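You operate a simulated robot arm through the tools that you are given. There is no shell and no other tool. Be economical: measure what you need, move in short steps, check, and stop when the job is done.

You are at the controls of a simulated robot arm. One attempt, no reset.

## Task
Try the green plug gauge in the two bottles in the blue rack and tag the tight one.
Fine: tag from the red tray; plug back in its stand; the bottles stay in the rack.

The check looks at the end state, three seconds after you hand in, the way a careful person would. Anything else that was tipped, shoved, dropped, spilled or broken makes it a failure.

## Robot
A 6-joint arm with a two-finger parallel gripper, fixed in place. Base frame: the origin is at the foot of the arm, x ahead of it, y to its left, z up; the work surface is at about z = 0.914. Units: m, degrees, N and s.
With the tool pointing down near the work surface it reaches from about 0.24 to 0.62 m from the base axis. Its first joint turns from -66.0 to 66.0 degrees. Payload 2.7 kg.
Tool frame: the origin (TCP) lies between the finger pads and is the grasp point; the fingertips stand 0.023 m ahead of it; z points along the fingers, y is the line along which they close. Largest opening 0.094 m; finger width 0.038, thickness 0.01; the body of the gripper, 0.054 by 0.096 m, starts 0.039 m behind the TCP.
Orientation is that of the tool frame in the base frame, as a unit quaternion [w, x, y, z]. With the fingers straight down and closing along the base's y, the tool's x points along the base's -x, its y along +y and its z along -z.

## Interface
- The arm moves only by the tool step_arm. Its argument "commands" is a list of rows, each a list of 3 entries, a list of its own where there are three numbers: the shift along the tool's x, y, z in mm, then the turn, a rotation vector about the tool's x, y, z in degrees, then the finger opening in mm, from 0 to 94. In form: [[[x, y, z], [ax, ay, az], grip], ...]. A call has 1 to 8 rows; each row is the pose to reach, as a shift and turn from the pose commanded when the call began, along the tool's axes at that moment. Each row takes 0.2 s and may step no farther than 0.05 m and 8.6 degrees from the row before; otherwise, or with a gripper value out of range, the whole call is refused. Where a pose cannot be reached the arm comes as near as it can. A force on the tool above 50 N (or 10 N above the force at the start of the call, whichever is more), or a blocked arm, ends the call early, and 0.2 s more pass. Each finger travels about 0.045 m/s and halts on what it meets, pressing with about 26 N; the grip force reading is that of the motor and also rises with nothing between the fingers. The clock runs only during rows and for 0.2 s after the last one: add rows that repeat a pose to give the fingers time. It gives the time, the measured TCP pose, the force on the tool (base axes), the opening and the grip force at its end, in the units of the frame above (readings bear some noise), with the torque about the TCP (base axes, N m) and any sound that the robot's microphone picked up.
- Cameras (640 x 400 px; columns grow to the right, rows downward): "scene" is fixed at [0.0732, -0.4239, 1.4226]; the picture's right is [0.81, -0.58, 0.00], its down [-0.23, -0.32, -0.92] and it looks along [0.54, 0.75, -0.39] (base axes); focal length 334 px, centre (320, 200). "wrist" rides on the gripper at [0.086, 0.016, -0.074] in the tool frame; the picture's right is [-0.18, 0.98, 0.00], its down [-0.58, -0.11, -0.81] and it looks along [-0.79, -0.15, 0.59] (tool axes); focal length 243 px, centre (320, 200). There is no depth. A picture from a camera that has moved, and an enlarged one, comes with that camera's place and axes in the base frame and with its lens.
- grab_frame(camera): a new picture of that camera. It takes no simulated time.
- close_up(camera, box): a new picture of the part [left, top, right, bottom] of that camera's present view, enlarged. It takes no simulated time.
- hand_in(): hands the job in; it is judged then, once.

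Go step by step. Nothing tells you positions but the pictures and the camera data: compare them with the known pose of the tool, close in by small moves and look again before you grip or let go. The budget is 120 turns and 64 pictures, counting those below and the enlarged ones. Unless the task says otherwise, let go and move clear before handing in, and close with one line.

The tools are called as a command line: name --argument value ..., lists and objects as JSON in quotes. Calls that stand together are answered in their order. step_arm: Moves the arm, as the interface text tells. Its arguments: {"type":"object","properties":{"commands":{"type":"array","items":{"type":"array"}}},"required":["commands"]} The other tools are called the same way: grab_frame (camera) takes a picture; close_up (camera, box) takes an enlarged picture of a part of a camera's view; hand_in () hands the job in.

At the start:

```text
time: 0.0
ee_pos: [0.2841, 0.0722, 1.3421]
ee_rot: [-0.001, 0.0, 1.0, 0.0]
ft_force: [0.1, 0.2, -0.3]
torque: [0.0, 0.0, 0.0]
width: 0.0941
grip_force: 0.0
```

scene: 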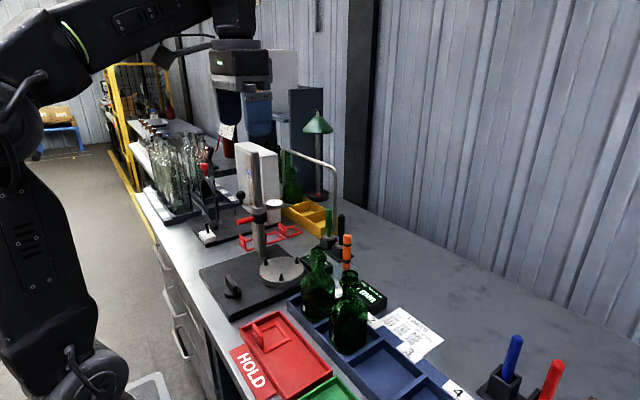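
wrist: 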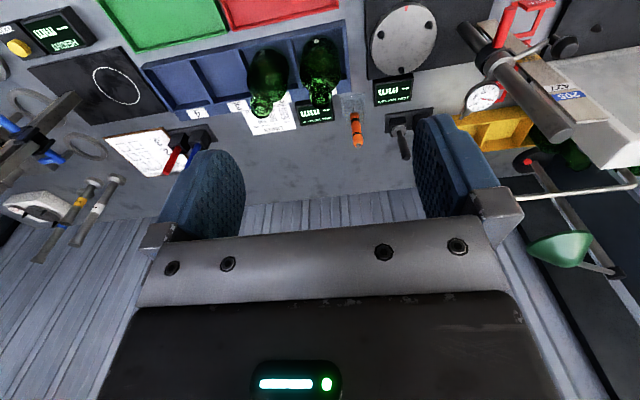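

I see the blue rack with two green bottles, a red HOLD tray, and several coloured-handle gauges in stands (green, black, orange, blue, red). I'll look closer before moving.

close_up --camera "scene" --box '[220, 180, 460, 400]'

close_up --camera "scene" --box '[300, 190, 370, 290]'

close_up --camera "wrist" --box '[100, 0, 480, 200]'

```text
1.82 times, centred on (340, 290) of scene
camera zoom: at [0.0732, -0.4239, 1.4226], right [0.81, -0.58, 0.0], down [-0.23, -0.32, -0.92], along [0.54, 0.75, -0.39], focal length 607 px, centre (284, 36)
```

zoom: 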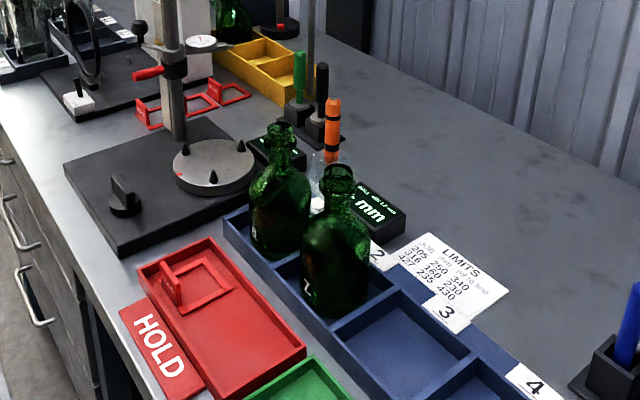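

```text
4.00 times, centred on (335, 240) of scene
camera zoom: at [0.0732, -0.4239, 1.4226], right [0.81, -0.58, 0.0], down [-0.23, -0.32, -0.92], along [0.54, 0.75, -0.39], focal length 1335 px, centre (260, 40)
```

zoom: 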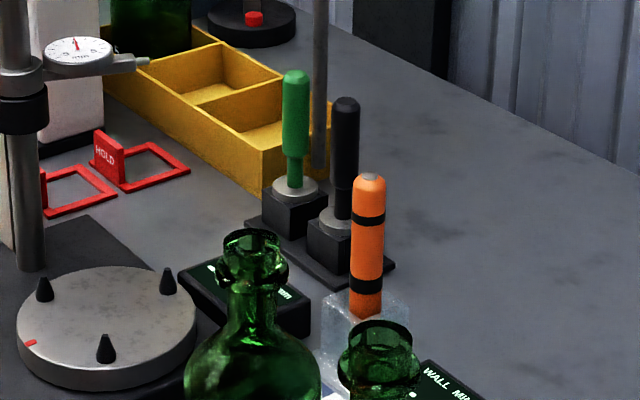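

```text
1.68 times, centred on (290, 100) of wrist
camera zoom: at [0.1994, 0.0893, 1.4164], right [0.18, 0.98, 0.0], down [0.58, -0.11, 0.81], along [0.79, -0.15, -0.59], focal length 409 px, centre (370, 368)
```

zoom: 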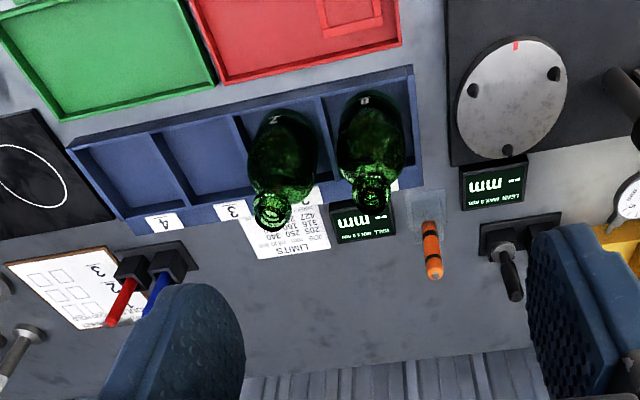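

The green plug seems to stand near (0.57, 0.22), top z≈1.05, with a black one next to it. The bottles seem to be near (0.40, 0.045) and (0.40, -0.05). I'll move nearer to the plug, staying high, and look again.

step_arm --commands '[[[-33, 19, 28], [0, 0, 0], 94], [[-66, 38, 56], [0, 0, 0], 94], [[-99, 57, 84], [0, 0, 0], 94], [[-132, 76, 112], [0, 0, 0], 94], [[-166, 98, 140], [0, 0, 0], 94]]'

grab_frame --camera "wrist"

grab_frame --camera "scene"

```text
time: 1.2
ee_pos: [0.4488, 0.1696, 1.2019]
ee_rot: [0.001, 0.0, 1.0, 0.0]
ft_force: [0.5, -0.8, 0.4]
torque: [0.01, 0.03, -0.02]
width: 0.0938
grip_force: 0.0
```

```text
58 pictures are left
camera wrist: at [0.3647, 0.1865, 1.2763], right [0.18, 0.98, 0.0], down [0.58, -0.11, 0.81], along [0.79, -0.15, -0.59], focal length 243 px, centre (320, 200)
```

wrist: 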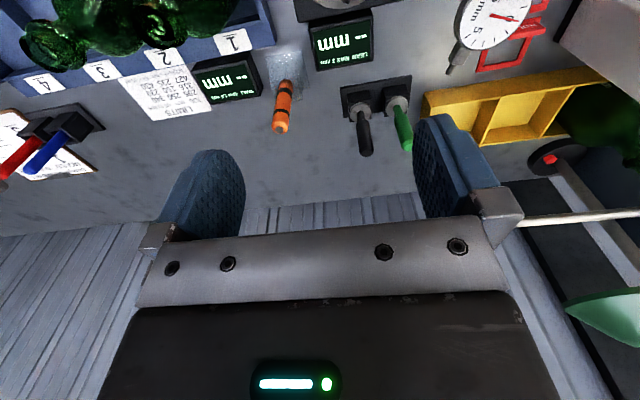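

```text
57 pictures are left
```

scene: 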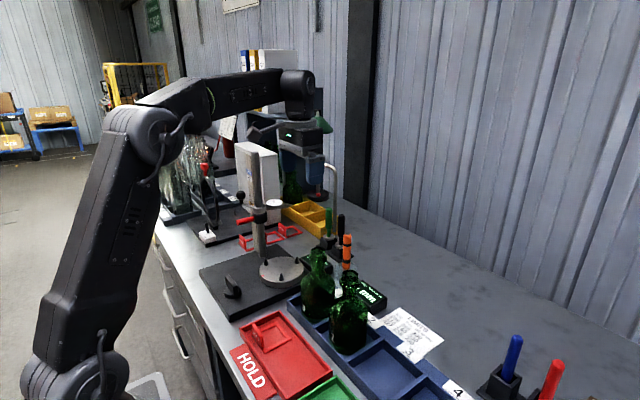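

The green plug now works out at about (0.577, 0.25), with the black one about 45 mm to its -y side. I'll move above it with the fingers partly closed, then look again.

step_arm --commands '[[[-35, 26, 15], [0, 0, 0], 80], [[-70, 52, 30], [0, 0, 0], 60], [[-105, 78, 45], [0, 0, 0], 45], [[-125, 80, 60], [0, 0, 0], 45]]'

grab_frame --camera "wrist"

close_up --camera "scene" --box '[260, 120, 400, 270]'

```text
time: 2.2
ee_pos: [0.5374, 0.2336, 1.1393]
ee_rot: [-0.001, 0.0, 1.0, 0.0]
ft_force: [-0.3, -0.6, -0.5]
torque: [0.01, 0.04, 0.01]
width: 0.0452
grip_force: 0.0
out of reach, approached as far as the arm can: row 3, 4
```

```text
56 pictures are left
camera wrist: at [0.4532, 0.2505, 1.2147], right [0.18, 0.98, 0.0], down [0.58, -0.11, 0.81], along [0.79, -0.15, -0.59], focal length 243 px, centre (320, 200)
```

wrist: 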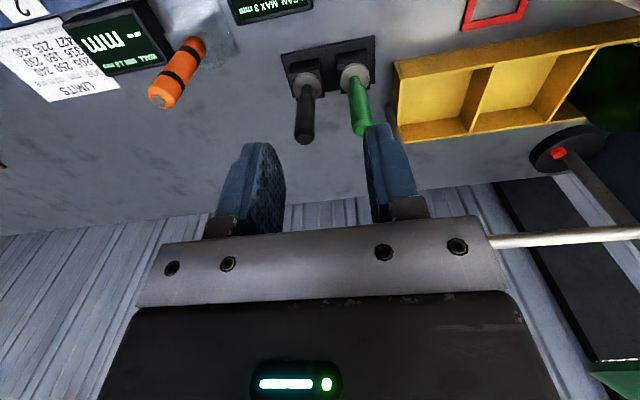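

```text
2.67 times, centred on (330, 195) of scene
camera zoom: at [0.0732, -0.4239, 1.4226], right [0.81, -0.58, 0.0], down [-0.23, -0.32, -0.92], along [0.54, 0.75, -0.39], focal length 890 px, centre (293, 213)
```

zoom: 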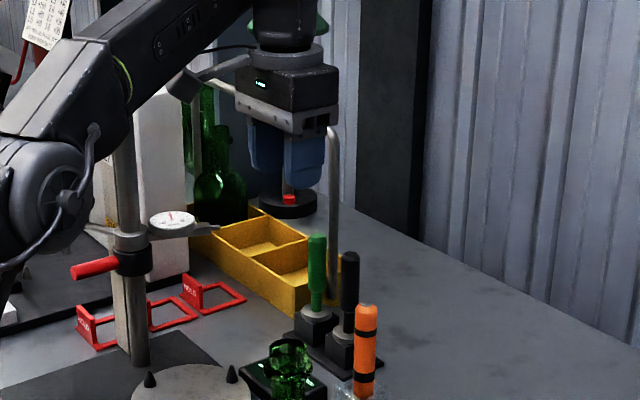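

Triangulating from both cameras puts the green plug at about (0.598, 0.262), top z≈1.03, and the black one about 55 mm to its -y side. That is past tool-down reach and the dial gauge is close by, so I'll back off, yaw the tool 45° and then tilt outward.

step_arm --commands '[[[15, 0, 0], [0, 0, -8], 45], [[30, 0, 0], [0, 0, -16], 45], [[45, 0, 0], [0, 0, -24], 45], [[50, -10, 0], [0, 0, -32], 45], [[50, -20, 0], [0, 0, -40], 45], [[50, -20, 0], [0, 0, -45], 45]]'

```text
time: 3.6
ee_pos: [0.487, 0.2142, 1.1397]
ee_rot: [0.001, -0.385, 0.923, 0.0]
ft_force: [-0.8, -0.5, -0.1]
torque: [-0.01, 0.02, -0.03]
width: 0.0451
grip_force: 0.1
```

Yaw is done. Next I'll tilt 14° outward and look.

step_arm --commands '[[[0, 0, 0], [0, -7, 0], 40], [[0, 0, 0], [0, -14, 0], 40]]'

grab_frame --camera "wrist"

```text
time: 4.2
ee_pos: [0.4871, 0.2148, 1.1398]
ee_rot: [0.113, -0.381, 0.916, 0.047]
ft_force: [0.1, 0.5, 0.1]
torque: [0.01, 0.01, -0.02]
width: 0.0398
grip_force: 0.1
```

```text
54 pictures are left
camera wrist: at [0.4058, 0.1544, 1.1903], right [-0.57, 0.82, 0.04], down [0.34, 0.18, 0.92], along [0.75, 0.54, -0.38], focal length 243 px, centre (320, 200)
```

wrist: 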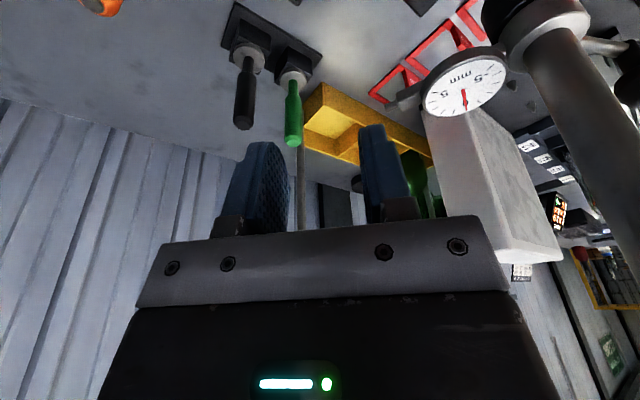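

The plug position is confirmed at about (0.602, 0.263). I'll move to 55 mm above the grasp height and check that it is reachable.

step_arm --commands '[[[-32, -16, 27], [0, 0, 0], 40], [[-65, -32, 54], [0, 0, 0], 40], [[-98, -47, 81], [0, 0, 0], 40]]'

grab_frame --camera "wrist"

close_up --camera "scene" --box '[270, 130, 410, 270]'

```text
time: 5.0
ee_pos: [0.5917, 0.2583, 1.0883]
ee_rot: [0.112, -0.38, 0.917, 0.046]
ft_force: [1.5, 0.1, -1.0]
torque: [0.02, 0.0, -0.02]
width: 0.0401
grip_force: 0.0
out of reach, approached as far as the arm can: row 3
```

```text
53 pictures are left
camera wrist: at [0.5109, 0.1979, 1.1395], right [-0.57, 0.82, 0.04], down [0.34, 0.18, 0.92], along [0.75, 0.54, -0.38], focal length 243 px, centre (320, 200)
```

wrist: 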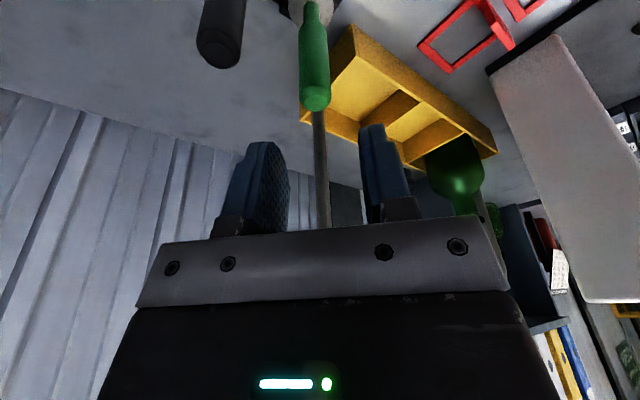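

```text
2.86 times, centred on (340, 200) of scene
camera zoom: at [0.0733, -0.4238, 1.4226], right [0.81, -0.58, 0.0], down [-0.23, -0.32, -0.92], along [0.54, 0.75, -0.39], focal length 954 px, centre (263, 200)
```

zoom: 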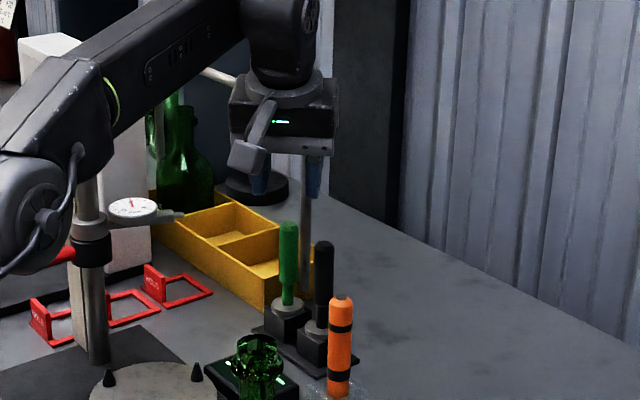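

The plug is in line with the fingers. I'll descend about 40 mm while correcting laterally, then check.

step_arm --commands '[[[3, -4, 20], [0, 0, 0], 40], [[5, -4, 40], [0, 0, 0], 40], [[5, -4, 40], [0, 0, 0], 40]]'

grab_frame --camera "wrist"

close_up --camera "scene" --box '[290, 150, 390, 260]'

```text
time: 5.8
ee_pos: [0.5986, 0.2585, 1.048]
ee_rot: [0.112, -0.38, 0.917, 0.047]
ft_force: [-0.1, 0.8, 0.3]
torque: [-0.02, -0.02, 0.0]
width: 0.0398
grip_force: 0.1
```

```text
51 pictures are left
camera wrist: at [0.5167, 0.1984, 1.0998], right [-0.57, 0.82, 0.04], down [0.34, 0.18, 0.92], along [0.75, 0.54, -0.38], focal length 243 px, centre (320, 200)
```

wrist: 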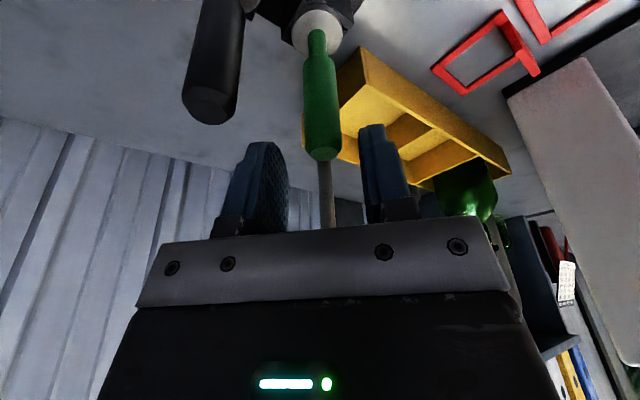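

```text
3.64 times, centred on (340, 205) of scene
camera zoom: at [0.0732, -0.4239, 1.4226], right [0.81, -0.58, 0.0], down [-0.23, -0.32, -0.92], along [0.54, 0.75, -0.39], focal length 1214 px, centre (247, 182)
```

zoom: 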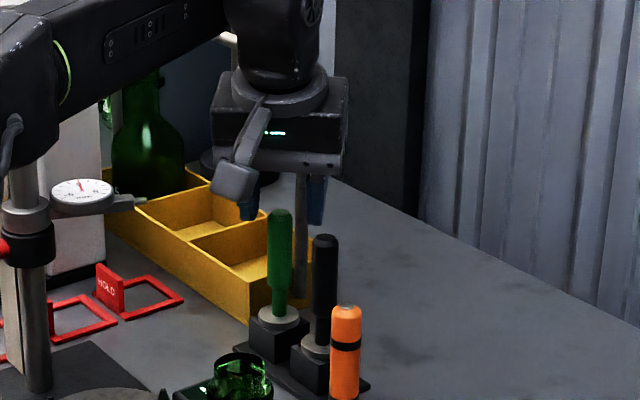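

The plug lies between the fingers, with about 8 mm left to go outward. I'll descend to the grasp height with a slightly narrower opening.

step_arm --commands '[[[1, 0, 18], [0, 0, 0], 36], [[2.5, 0, 36], [0, 0, 0], 36], [[2.5, 0, 36], [0, 0, 0], 36]]'

grab_frame --camera "wrist"

close_up --camera "scene" --box '[290, 170, 370, 260]'

```text
time: 6.6
ee_pos: [0.603, 0.2617, 1.0125]
ee_rot: [0.114, -0.379, 0.917, 0.048]
ft_force: [-0.4, 0.1, -0.6]
torque: [0.04, 0.01, -0.01]
width: 0.0358
grip_force: 0.0
```

```text
49 pictures are left
camera wrist: at [0.5213, 0.2024, 1.0644], right [-0.57, 0.82, 0.04], down [0.34, 0.18, 0.92], along [0.75, 0.54, -0.38], focal length 243 px, centre (320, 200)
```

wrist: 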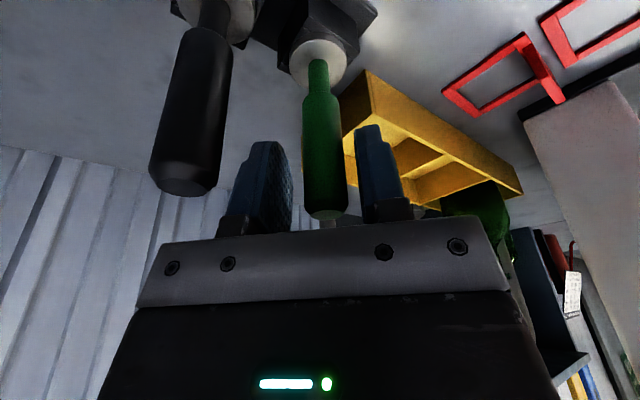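

```text
4.44 times, centred on (330, 215) of scene
camera zoom: at [0.0732, -0.4239, 1.4226], right [0.81, -0.58, 0.0], down [-0.23, -0.32, -0.92], along [0.54, 0.75, -0.39], focal length 1484 px, centre (276, 133)
```

zoom: 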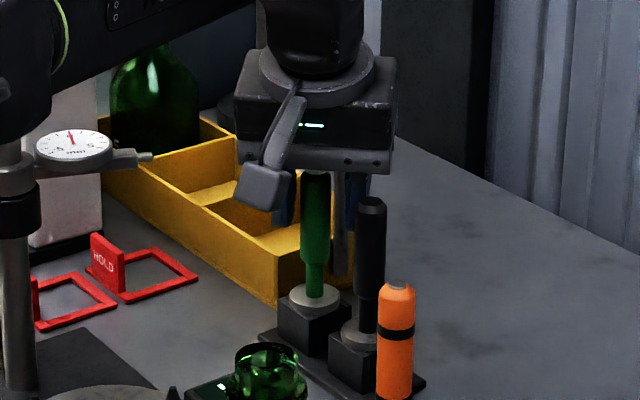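

The plug is within the jaws. I'll make a 3 mm trim, then close on it.

step_arm --commands '[[[-3, 1, 0], [0, 0, 0], 30], [[-3, 1, 0], [0, 0, 0], 22], [[-3, 1, 0], [0, 0, 0], 14], [[-3, 1, 0], [0, 0, 0], 8], [[-3, 1, 0], [0, 0, 0], 5]]'

grab_frame --camera "wrist"

```text
time: 7.8
ee_pos: [0.6043, 0.2655, 1.0132]
ee_rot: [0.113, -0.379, 0.917, 0.047]
ft_force: [0.0, -1.0, -0.1]
torque: [-0.05, -0.02, 0.0]
width: 0.0189
grip_force: 26.0
```

```text
47 pictures are left
camera wrist: at [0.5226, 0.2052, 1.0651], right [-0.57, 0.82, 0.04], down [0.34, 0.18, 0.92], along [0.75, 0.54, -0.38], focal length 243 px, centre (320, 200)
```

wrist: 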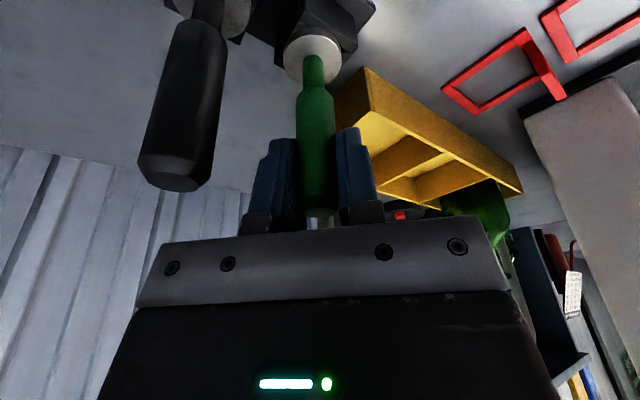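

Gripped at 18.9 mm; for the return, the TCP is (0.6043, 0.2655, 1.0132). I'll lift straight up 28 mm in small steps.

step_arm --commands '[[[-1.7, 0, -6.8], [0, 0, 0], 5], [[-3.4, 0, -13.6], [0, 0, 0], 5], [[-5.1, 0, -20.4], [0, 0, 0], 5], [[-6.8, 0, -27.2], [0, 0, 0], 5]]'

close_up --camera "scene" --box '[290, 170, 370, 260]'

```text
time: 8.8
ee_pos: [0.6052, 0.2648, 1.0421]
ee_rot: [0.112, -0.382, 0.916, 0.047]
ft_force: [0.9, 0.4, -0.8]
torque: [0.0, -0.02, -0.04]
width: 0.0188
grip_force: 25.8
```

```text
4.44 times, centred on (330, 215) of scene
camera zoom: at [0.0733, -0.4239, 1.4226], right [0.81, -0.58, 0.0], down [-0.23, -0.32, -0.92], along [0.54, 0.75, -0.39], focal length 1484 px, centre (276, 133)
```

zoom: 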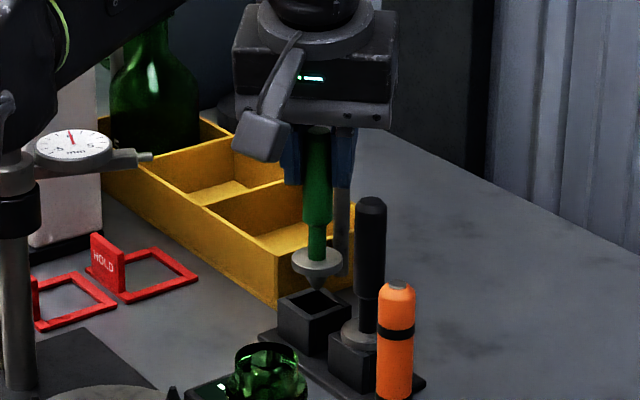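

The plug is out of its stand, with a flange and a tapered tip below. I'll lift and retreat a bit, then look at its tip.

step_arm --commands '[[[-2, 0, -10], [0, 0, 0], 5], [[8, 0, -32], [0, 0, 0], 5], [[30, 0, -50], [0, 0, 0], 5], [[55, 0, -75], [0, 0, 0], 5]]'

close_up --camera "scene" --box '[270, 150, 360, 240]'

close_up --camera "wrist" --box '[200, 0, 440, 200]'

```text
time: 9.8
ee_pos: [0.5531, 0.2146, 1.101]
ee_rot: [0.112, -0.379, 0.917, 0.047]
ft_force: [0.3, -0.1, -1.2]
torque: [0.0, -0.03, -0.02]
width: 0.0187
grip_force: 25.8
```

```text
4.44 times, centred on (315, 195) of scene
camera zoom: at [0.0733, -0.4239, 1.4226], right [0.81, -0.58, 0.0], down [-0.23, -0.32, -0.92], along [0.54, 0.75, -0.39], focal length 1484 px, centre (342, 222)
```

zoom: 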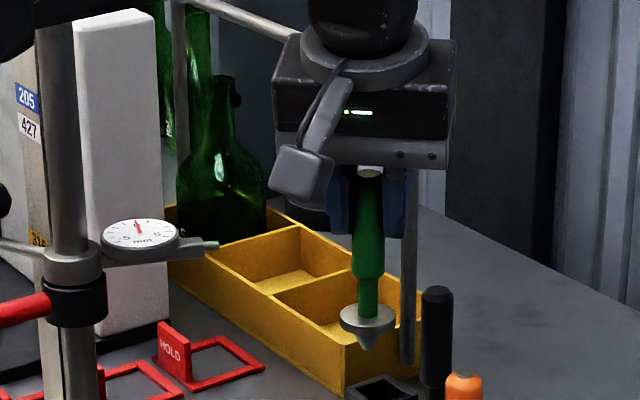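

```text
2.00 times, centred on (320, 100) of wrist
camera zoom: at [0.4716, 0.1551, 1.1517], right [-0.57, 0.82, 0.04], down [0.34, 0.18, 0.92], along [0.75, 0.54, -0.38], focal length 485 px, centre (320, 400)
```

zoom: 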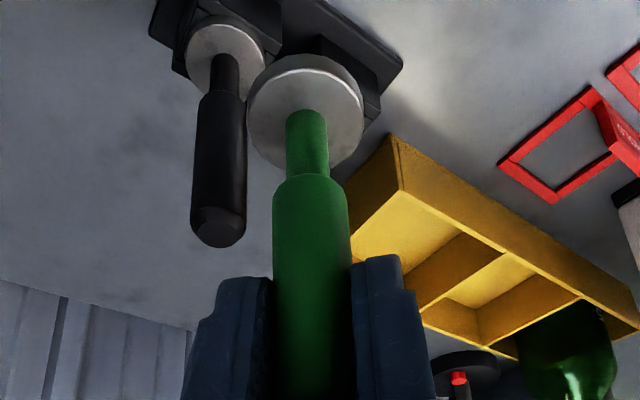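

I'll take one tighter look at the plug's tip to learn its geometry, and at the bottle mouths.

close_up --camera "scene" --box '[304, 206, 336, 226]'

close_up --camera "scene" --box '[290, 240, 390, 360]'

```text
16.00 times, centred on (320, 216) of scene
camera zoom: at [0.0733, -0.4239, 1.4226], right [0.81, -0.58, 0.0], down [-0.23, -0.32, -0.92], along [0.54, 0.75, -0.39], focal length 5341 px, centre (320, -56)
```

zoom: 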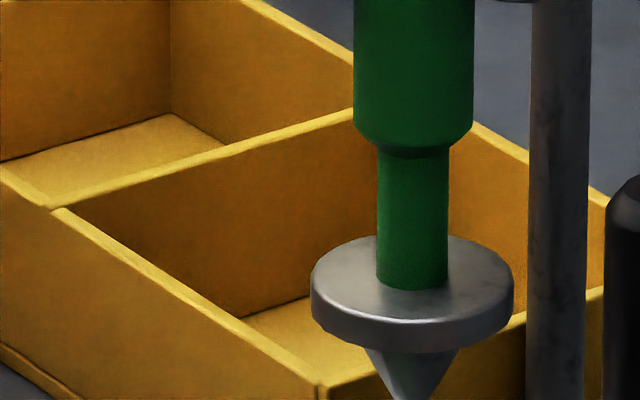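

```text
3.33 times, centred on (340, 300) of scene
camera zoom: at [0.0733, -0.4239, 1.4226], right [0.81, -0.58, 0.0], down [-0.23, -0.32, -0.92], along [0.54, 0.75, -0.39], focal length 1113 px, centre (253, -133)
```

zoom: 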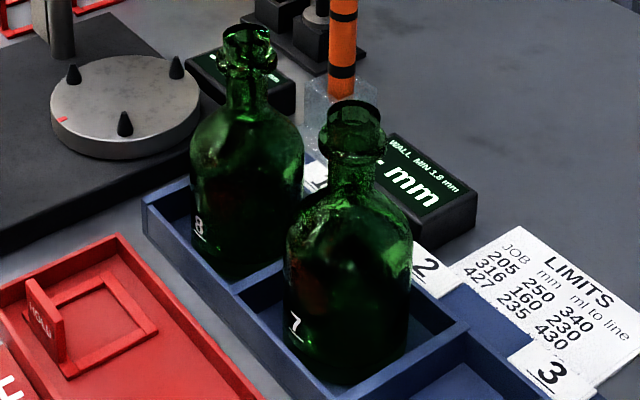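

close_up --camera "scene" --box '[304, 214, 336, 234]'

```text
16.00 times, centred on (320, 224) of scene
camera zoom: at [0.0733, -0.4239, 1.4226], right [0.81, -0.58, 0.0], down [-0.23, -0.32, -0.92], along [0.54, 0.75, -0.39], focal length 5341 px, centre (320, -184)
```

zoom: 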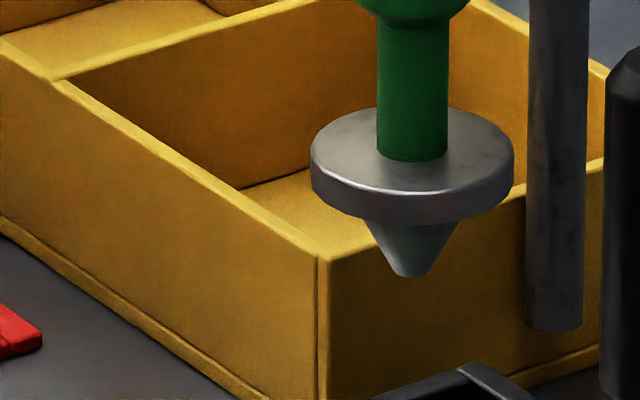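

The gauge is a flanged cone: the flange face is about 80 mm below the TCP and the tip about 97 mm below. I'll carry it high over towards the bottles, whose mouths are near (0.41, 0.051) and (0.41, -0.048) at z≈1.06, and look.

step_arm --commands '[[[16, 0, -38], [0, 0, 0], 5], [[33, -1, -77], [0, 0, 0], 5], [[50, -1, -115], [0, 0, 0], 5], [[94, -6, -132], [0, 0, 0], 5], [[139, -11, -148], [0, 0, 0], 5], [[184, -17, -164], [0, 0, 0], 5], [[229, -22, -181], [0, 0, 0], 5], [[273, -27, -197], [0, 0, 0], 5]]'

grab_frame --camera "wrist"

grab_frame --camera "scene"

```text
time: 11.6
ee_pos: [0.3493, -0.0248, 1.2246]
ee_rot: [0.114, -0.381, 0.916, 0.046]
ft_force: [0.4, 0.5, -0.3]
torque: [-0.02, 0.0, 0.02]
width: 0.0188
grip_force: 25.6
```

```text
40 pictures are left
camera wrist: at [0.2682, -0.0855, 1.2769], right [-0.57, 0.82, 0.04], down [0.34, 0.18, 0.92], along [0.75, 0.54, -0.38], focal length 243 px, centre (320, 200)
```

wrist: 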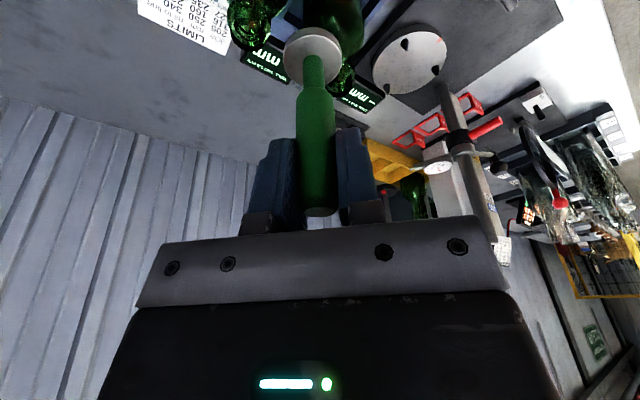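

```text
39 pictures are left
```

scene: 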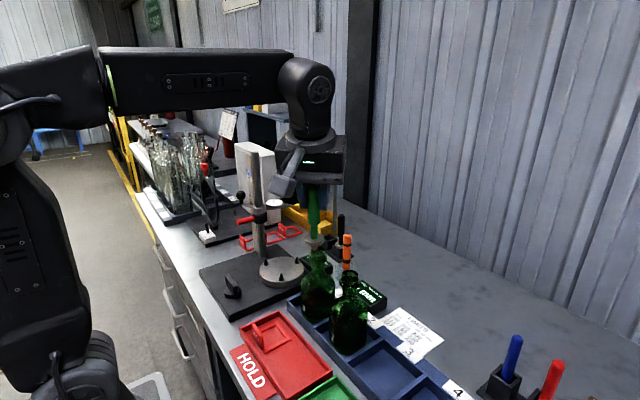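

close_up --camera "wrist" --box '[220, 0, 400, 120]'

close_up --camera "scene" --box '[280, 200, 400, 300]'

```text
3.33 times, centred on (310, 60) of wrist
camera zoom: at [0.2682, -0.0855, 1.2769], right [-0.57, 0.82, 0.04], down [0.34, 0.18, 0.92], along [0.75, 0.54, -0.38], focal length 809 px, centre (353, 667)
```

zoom: 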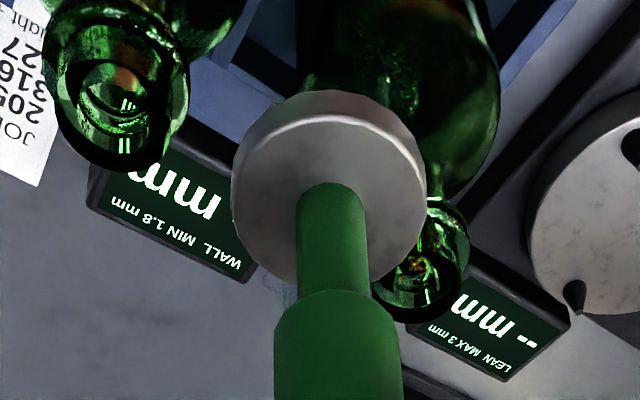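

```text
4.00 times, centred on (340, 250) of scene
camera zoom: at [0.0733, -0.4239, 1.4226], right [0.81, -0.58, 0.0], down [-0.23, -0.32, -0.92], along [0.54, 0.75, -0.39], focal length 1335 px, centre (240, 0)
```

zoom: 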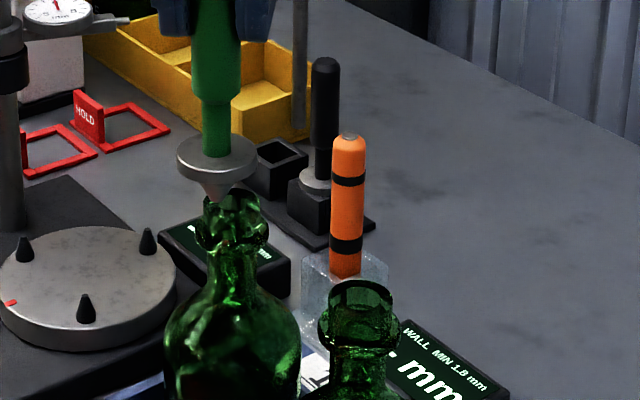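

The wrist view confirms the mouths at about (0.410, 0.049) and (0.412, -0.048). I'll move the plug to hover above bottle 1, in slot 1, with its tip about 35 mm clear.

step_arm --commands '[[[-43, 4, 19], [0, 0, 0], 5], [[-85, 9, 57], [0, 0, 0], 5], [[-85, 9, 57], [0, 0, 0], 5]]'

close_up --camera "wrist" --box '[220, 0, 400, 120]'

close_up --camera "scene" --box '[280, 200, 376, 280]'

```text
refused: row 2 steps farther than a row can; nothing moved
```

```text
3.33 times, centred on (310, 60) of wrist
camera zoom: at [0.2682, -0.0855, 1.2769], right [-0.57, 0.82, 0.04], down [0.34, 0.18, 0.92], along [0.75, 0.54, -0.38], focal length 809 px, centre (353, 667)
```

zoom: 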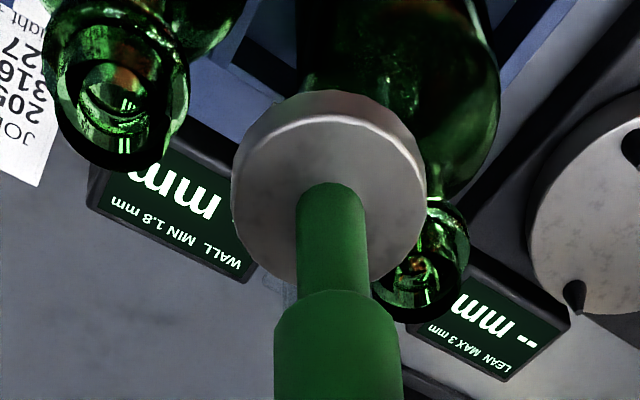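

```text
5.00 times, centred on (328, 240) of scene
camera zoom: at [0.0733, -0.4239, 1.4226], right [0.81, -0.58, 0.0], down [-0.23, -0.32, -0.92], along [0.54, 0.75, -0.39], focal length 1669 px, centre (280, 0)
```

zoom: 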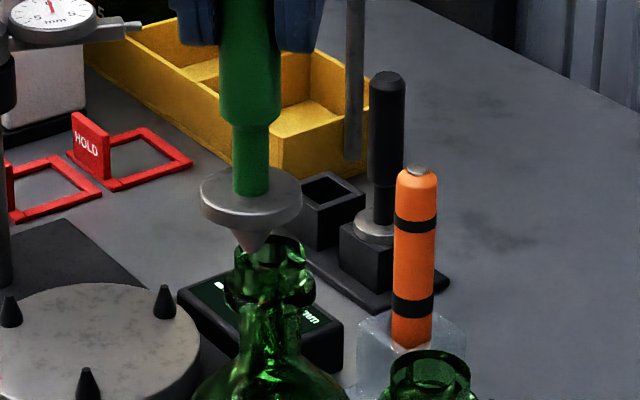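

One row was too long and the call was refused. I'll repeat the same move in shorter rows.

step_arm --commands '[[[-28, 3, 15], [0, 0, 0], 5], [[-56, 6, 32], [0, 0, 0], 5], [[-85, 9, 57], [0, 0, 0], 5], [[-85, 9, 57], [0, 0, 0], 5]]'

close_up --camera "scene" --box '[280, 200, 376, 280]'

close_up --camera "wrist" --box '[220, 0, 400, 120]'

```text
time: 12.6
ee_pos: [0.4137, 0.049, 1.1907]
ee_rot: [0.114, -0.379, 0.917, 0.047]
ft_force: [0.2, -0.5, -0.8]
torque: [-0.01, 0.02, -0.02]
width: 0.0188
grip_force: 25.8
```

```text
5.00 times, centred on (328, 240) of scene
camera zoom: at [0.0733, -0.4239, 1.4226], right [0.81, -0.58, 0.0], down [-0.23, -0.32, -0.92], along [0.54, 0.75, -0.39], focal length 1669 px, centre (280, 0)
```

zoom: 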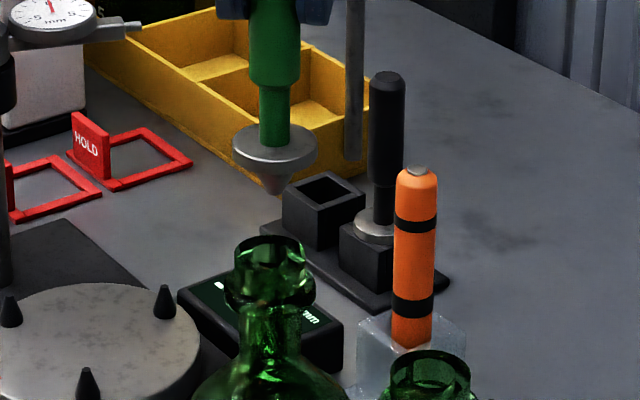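

```text
3.33 times, centred on (310, 60) of wrist
camera zoom: at [0.3315, -0.0101, 1.2429], right [-0.57, 0.82, 0.04], down [0.34, 0.18, 0.92], along [0.75, 0.54, -0.38], focal length 809 px, centre (353, 667)
```

zoom: 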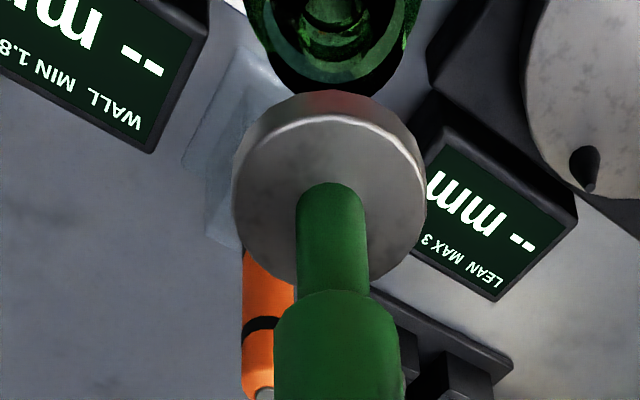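

The mouth is slightly +y of the plug tip, about 4 mm. I'll correct that, lower to about 10 mm above the mouth and look.

step_arm --commands '[[[-2.8, 2.8, 0.7], [0, 0, 0], 5], [[3, 2.8, 26], [0, 0, 0], 5], [[3, 2.8, 26], [0, 0, 0], 5]]'

close_up --camera "scene" --box '[300, 220, 348, 260]'

close_up --camera "wrist" --box '[230, 0, 410, 120]'

```text
time: 13.4
ee_pos: [0.4139, 0.0547, 1.1646]
ee_rot: [0.113, -0.38, 0.917, 0.047]
ft_force: [-0.8, 0.2, -0.1]
torque: [0.01, 0.0, -0.01]
width: 0.0189
grip_force: 26.1
```

```text
10.00 times, centred on (324, 240) of scene
camera zoom: at [0.0733, -0.4239, 1.4226], right [0.81, -0.58, 0.0], down [-0.23, -0.32, -0.92], along [0.54, 0.75, -0.39], focal length 3338 px, centre (280, -200)
```

zoom: 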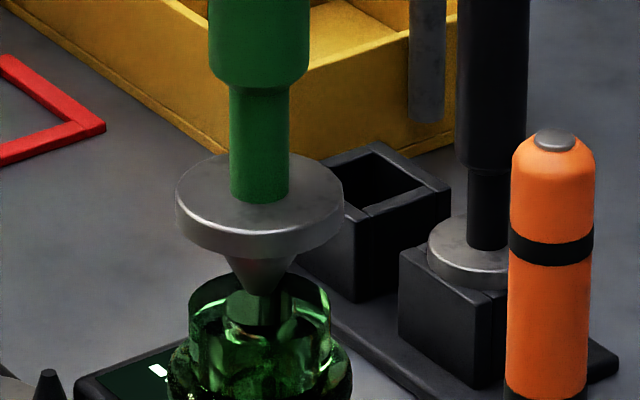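

```text
3.33 times, centred on (320, 60) of wrist
camera zoom: at [0.3322, -0.0058, 1.2165], right [-0.57, 0.82, 0.04], down [0.34, 0.18, 0.92], along [0.75, 0.54, -0.38], focal length 809 px, centre (320, 667)
```

zoom: 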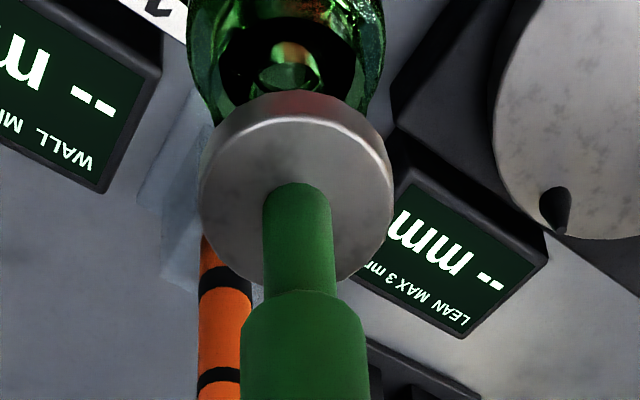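

I need a clearer look at the tip relative to the rim.

close_up --camera "scene" --box '[314, 238, 338, 258]'

close_up --camera "wrist" --box '[280, 0, 350, 50]'

```text
16.00 times, centred on (326, 248) of scene
camera zoom: at [0.0733, -0.4239, 1.4226], right [0.81, -0.58, 0.0], down [-0.23, -0.32, -0.92], along [0.54, 0.75, -0.39], focal length 5341 px, centre (224, -568)
```

zoom: 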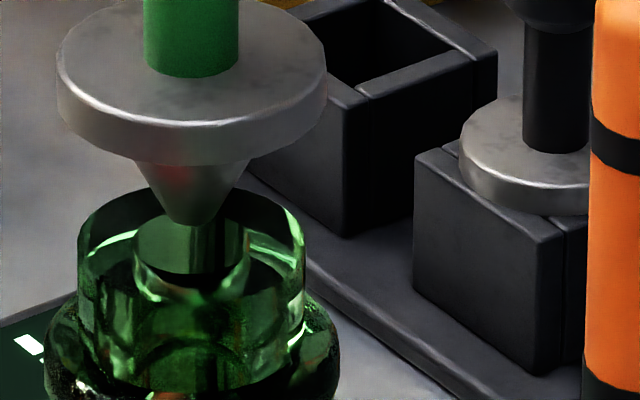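

```text
8.00 times, centred on (315, 25) of wrist
camera zoom: at [0.3322, -0.0058, 1.2165], right [-0.57, 0.82, 0.04], down [0.34, 0.18, 0.92], along [0.75, 0.54, -0.38], focal length 1941 px, centre (360, 1600)
```

zoom: 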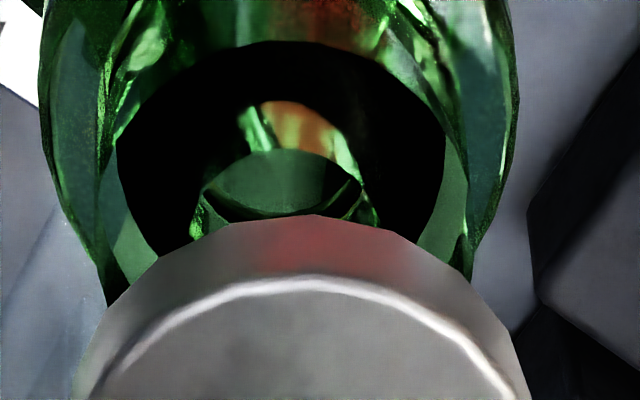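

The tip (7 mm) hovers just above bottle 1's bore (about 13.6 mm). The two views say to shift it about 3.5 mm towards the scene camera. I'll do that and check.

step_arm --commands '[[[1, -0.7, -2.4], [0, 0, 0], 5], [[3.2, -0.7, -1.4], [0, 0, 0], 5], [[3.4, -0.7, -0.9], [0, 0, 0], 5]]'

close_up --camera "scene" --box '[314, 238, 338, 258]'

```text
time: 14.2
ee_pos: [0.4116, 0.0515, 1.1655]
ee_rot: [0.113, -0.38, 0.917, 0.047]
ft_force: [0.1, 0.2, -2.2]
torque: [-0.03, 0.02, 0.03]
width: 0.0189
grip_force: 26.7
```

```text
16.00 times, centred on (326, 248) of scene
camera zoom: at [0.0732, -0.4239, 1.4226], right [0.81, -0.58, 0.0], down [-0.23, -0.32, -0.92], along [0.54, 0.75, -0.39], focal length 5341 px, centre (224, -568)
```

zoom: 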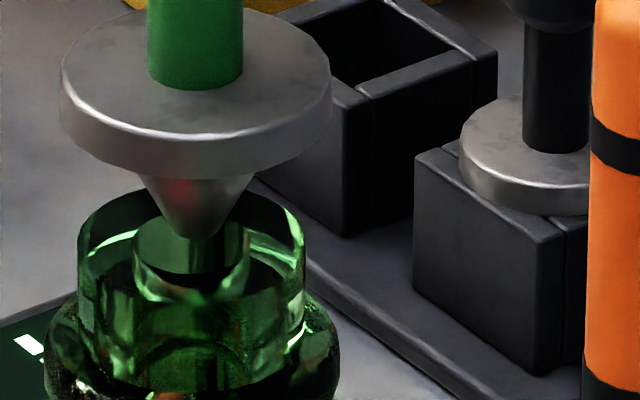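

It's lined up with the bore. I'll descend in 1 mm steps and watch the force.

step_arm --commands '[[[0.24, 0, 0.97], [0, 0, 0], 5], [[0.48, 0, 1.94], [0, 0, 0], 5], [[0.73, 0, 2.91], [0, 0, 0], 5], [[0.97, 0, 3.88], [0, 0, 0], 5]]'

step_arm --commands '[[[0.24, 0, 0.97], [0, 0, 0], 5], [[0.48, 0, 1.94], [0, 0, 0], 5], [[0.73, 0, 2.91], [0, 0, 0], 5]]'

close_up --camera "scene" --box '[314, 238, 338, 258]'

```text
time: 15.2
ee_pos: [0.4115, 0.0515, 1.1609]
ee_rot: [0.112, -0.38, 0.917, 0.047]
ft_force: [0.2, -0.9, -0.7]
torque: [0.01, 0.0, 0.02]
width: 0.0189
grip_force: 25.2
```

```text
time: 16.0
ee_pos: [0.4121, 0.0507, 1.1579]
ee_rot: [0.113, -0.38, 0.917, 0.046]
ft_force: [0.4, -0.3, -1.0]
torque: [0.0, -0.03, 0.03]
width: 0.0183
grip_force: 26.0
```

```text
16.00 times, centred on (326, 248) of scene
camera zoom: at [0.0732, -0.4239, 1.4226], right [0.81, -0.58, 0.0], down [-0.23, -0.32, -0.92], along [0.54, 0.75, -0.39], focal length 5341 px, centre (224, -568)
```

zoom: 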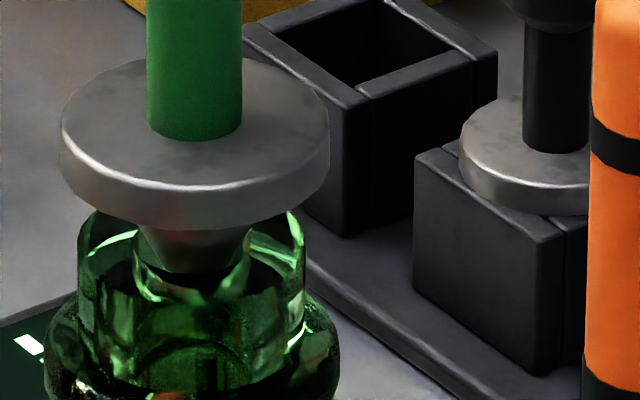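

No contact yet, so I'll continue down in small steps.

step_arm --commands '[[[0.24, 0, 0.97], [0, 0, 0], 5], [[0.48, 0, 1.94], [0, 0, 0], 5], [[0.73, 0, 2.91], [0, 0, 0], 5]]'

step_arm --commands '[[[0.24, 0, 0.97], [0, 0, 0], 5], [[0.48, 0, 1.94], [0, 0, 0], 5]]'

close_up --camera "scene" --box '[314, 238, 338, 258]'

```text
time: 16.8
ee_pos: [0.4107, 0.0512, 1.1557]
ee_rot: [0.113, -0.379, 0.917, 0.046]
ft_force: [1.2, 0.1, 0.2]
torque: [0.05, -0.03, 0.01]
width: 0.0186
grip_force: 25.6
```

```text
time: 17.4
ee_pos: [0.4119, 0.0505, 1.1533]
ee_rot: [0.114, -0.38, 0.917, 0.047]
ft_force: [0.8, 1.0, 1.2]
torque: [0.08, -0.03, -0.01]
width: 0.0187
grip_force: 25.6
```

```text
16.00 times, centred on (326, 248) of scene
camera zoom: at [0.0732, -0.4239, 1.4226], right [0.81, -0.58, 0.0], down [-0.23, -0.32, -0.92], along [0.54, 0.75, -0.39], focal length 5341 px, centre (224, -568)
```

zoom: 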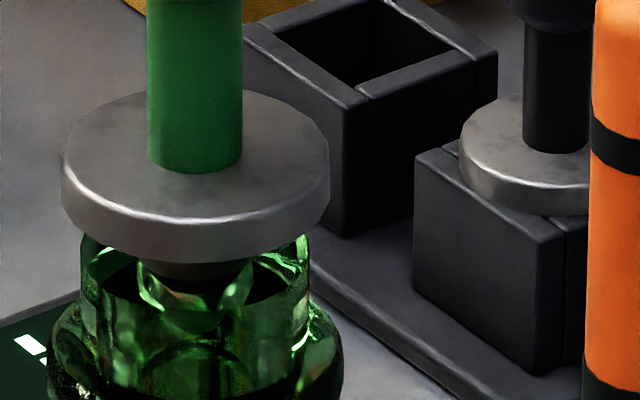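

There is light contact, and the bottle is nudging the plug toward +y. I'll shift 1 mm in +y to centre it and continue in 1 mm steps.

step_arm --commands '[[[-0.8, 0.8, 0.2], [0, 0, 0], 5], [[-0.55, 0.8, 1.2], [0, 0, 0], 5], [[-0.3, 0.8, 2.1], [0, 0, 0], 5]]'

```text
time: 18.2
ee_pos: [0.4128, 0.0522, 1.1527]
ee_rot: [0.115, -0.38, 0.916, 0.046]
ft_force: [1.7, 2.8, 12.0]
torque: [0.17, -0.04, 0.02]
width: 0.0188
grip_force: 26.2
```

Firm contact, about 12 N, at TCP z≈1.152. I'll look at how far the flange is from the rim.

close_up --camera "scene" --box '[312, 238, 336, 258]'

close_up --camera "scene" --box '[285, 230, 375, 360]'

```text
16.00 times, centred on (324, 248) of scene
camera zoom: at [0.0731, -0.4238, 1.4226], right [0.81, -0.58, 0.0], down [-0.23, -0.32, -0.92], along [0.54, 0.75, -0.39], focal length 5341 px, centre (256, -568)
```

zoom: 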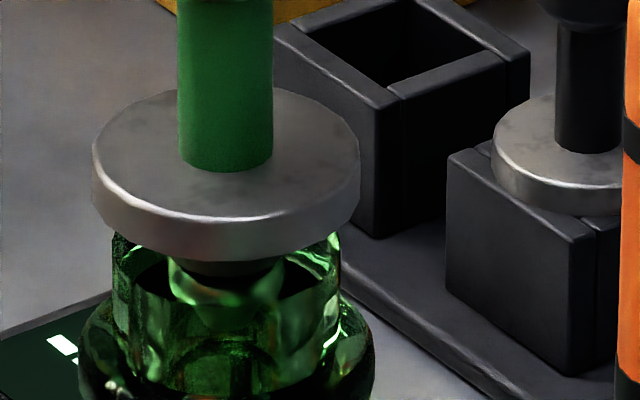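

```text
3.08 times, centred on (330, 295) of scene
camera zoom: at [0.0731, -0.4238, 1.4226], right [0.81, -0.58, 0.0], down [-0.23, -0.32, -0.92], along [0.54, 0.75, -0.39], focal length 1027 px, centre (289, -92)
```

zoom: 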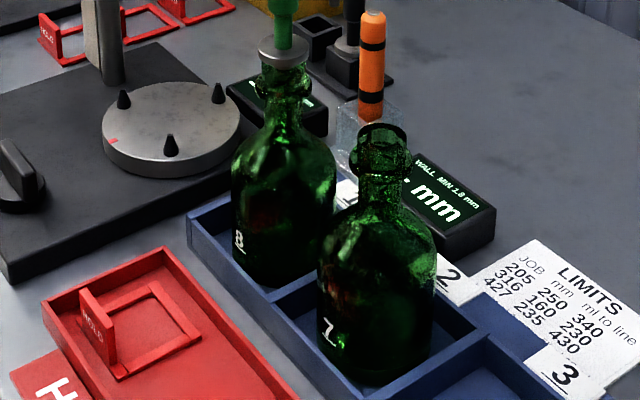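

Bottle 1 stops the cone with the flange about 6 mm above the rim. I'll lift out straight and move over bottle 2.

step_arm --commands '[[[-1.2, 0, -4.8], [0, 0, 0], 5], [[-3.6, 0, -14.5], [0, 0, 0], 5], [[-8.5, 0, -34], [0, 0, 0], 5], [[-9.7, 0, -38.8], [0, 0, 0], 5]]'

close_up --camera "scene" --box '[285, 210, 375, 360]'

```text
time: 19.2
ee_pos: [0.4124, 0.0523, 1.1908]
ee_rot: [0.112, -0.38, 0.917, 0.046]
ft_force: [-0.5, 0.1, -0.8]
torque: [0.02, 0.01, 0.01]
width: 0.0186
grip_force: 25.9
```

```text
2.67 times, centred on (330, 285) of scene
camera zoom: at [0.0732, -0.4239, 1.4226], right [0.81, -0.58, 0.0], down [-0.23, -0.32, -0.92], along [0.54, 0.75, -0.39], focal length 890 px, centre (293, -27)
```

zoom: 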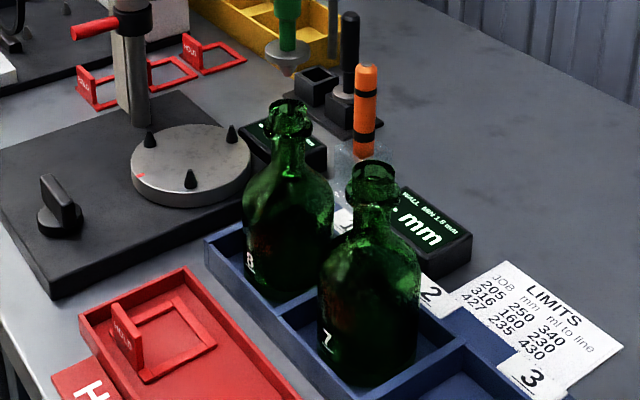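

step_arm --commands '[[[22.4, -23, -5.6], [0, 0, 0], 5], [[44.8, -46, -11.2], [0, 0, 0], 5], [[67.2, -69.2, -16.8], [0, 0, 0], 5], [[67.2, -69.2, -16.8], [0, 0, 0], 5]]'

close_up --camera "scene" --box '[325, 234, 373, 274]'

close_up --camera "wrist" --box '[260, 0, 380, 80]'

```text
time: 20.2
ee_pos: [0.4126, -0.0458, 1.1906]
ee_rot: [0.112, -0.381, 0.917, 0.047]
ft_force: [0.3, 0.7, -1.3]
torque: [-0.01, 0.01, -0.02]
width: 0.0185
grip_force: 25.6
```

```text
10.00 times, centred on (349, 254) of scene
camera zoom: at [0.0732, -0.4239, 1.4226], right [0.81, -0.58, 0.0], down [-0.23, -0.32, -0.92], along [0.54, 0.75, -0.39], focal length 3338 px, centre (30, -340)
```

zoom: 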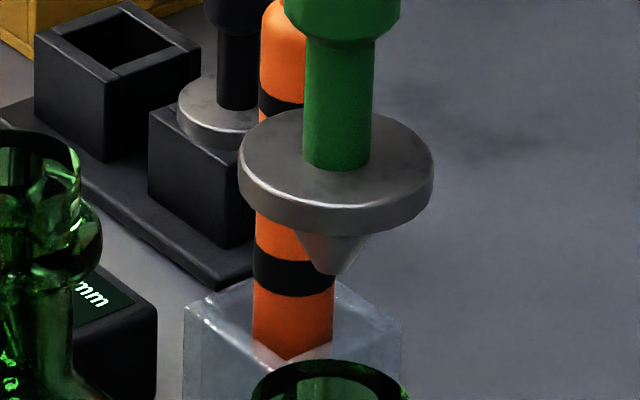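

```text
5.00 times, centred on (320, 40) of wrist
camera zoom: at [0.3303, -0.1066, 1.243], right [-0.57, 0.82, 0.04], down [0.34, 0.18, 0.92], along [0.75, 0.54, -0.38], focal length 1213 px, centre (320, 1000)
```

zoom: 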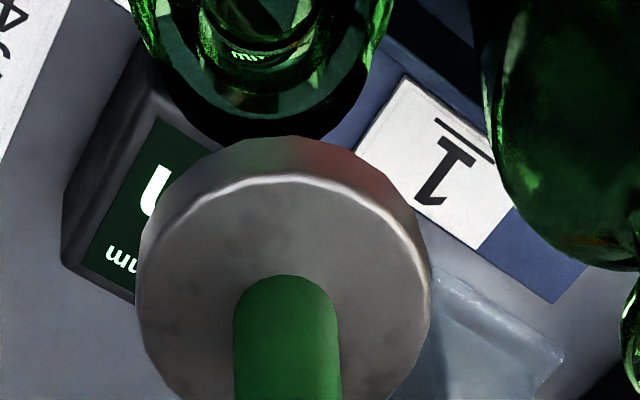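

step_arm --commands '[[[4, -0.3, 12], [0, 0, 0], 5], [[8.6, -0.3, 24.2], [0, 0, 0], 5], [[8.6, -0.3, 24.2], [0, 0, 0], 5]]'

close_up --camera "scene" --box '[344, 258, 374, 283]'

close_up --camera "wrist" --box '[280, 0, 350, 50]'

```text
time: 21.0
ee_pos: [0.4105, -0.0481, 1.1673]
ee_rot: [0.113, -0.38, 0.917, 0.047]
ft_force: [0.2, 0.5, -0.2]
torque: [0.01, 0.05, 0.02]
width: 0.0187
grip_force: 25.9
```

```text
16.00 times, centred on (359, 270) of scene
camera zoom: at [0.0732, -0.4239, 1.4226], right [0.81, -0.58, 0.0], down [-0.23, -0.32, -0.92], along [0.54, 0.75, -0.39], focal length 5341 px, centre (-304, -928)
```

zoom: 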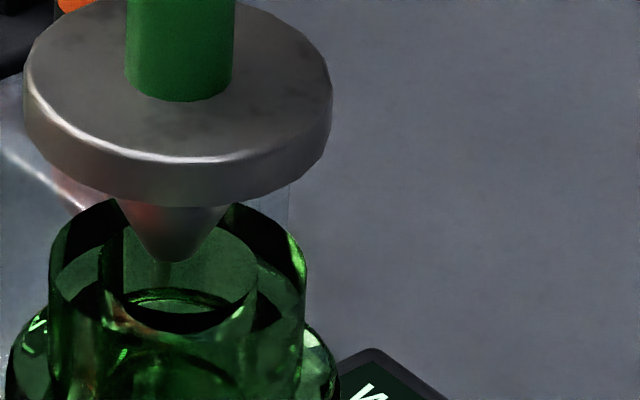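

```text
8.00 times, centred on (315, 25) of wrist
camera zoom: at [0.3285, -0.1086, 1.2177], right [-0.57, 0.82, 0.04], down [0.34, 0.18, 0.92], along [0.75, 0.54, -0.38], focal length 1941 px, centre (360, 1600)
```

zoom: 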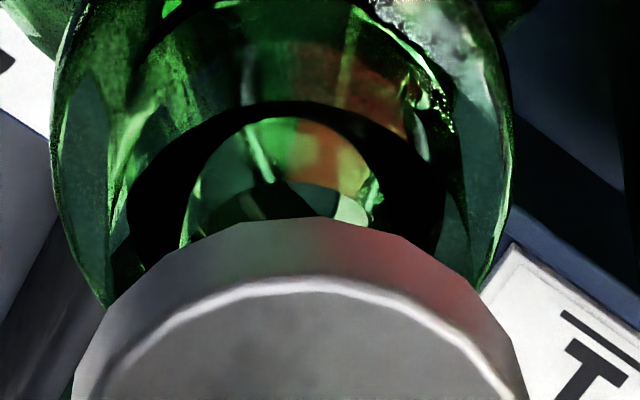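

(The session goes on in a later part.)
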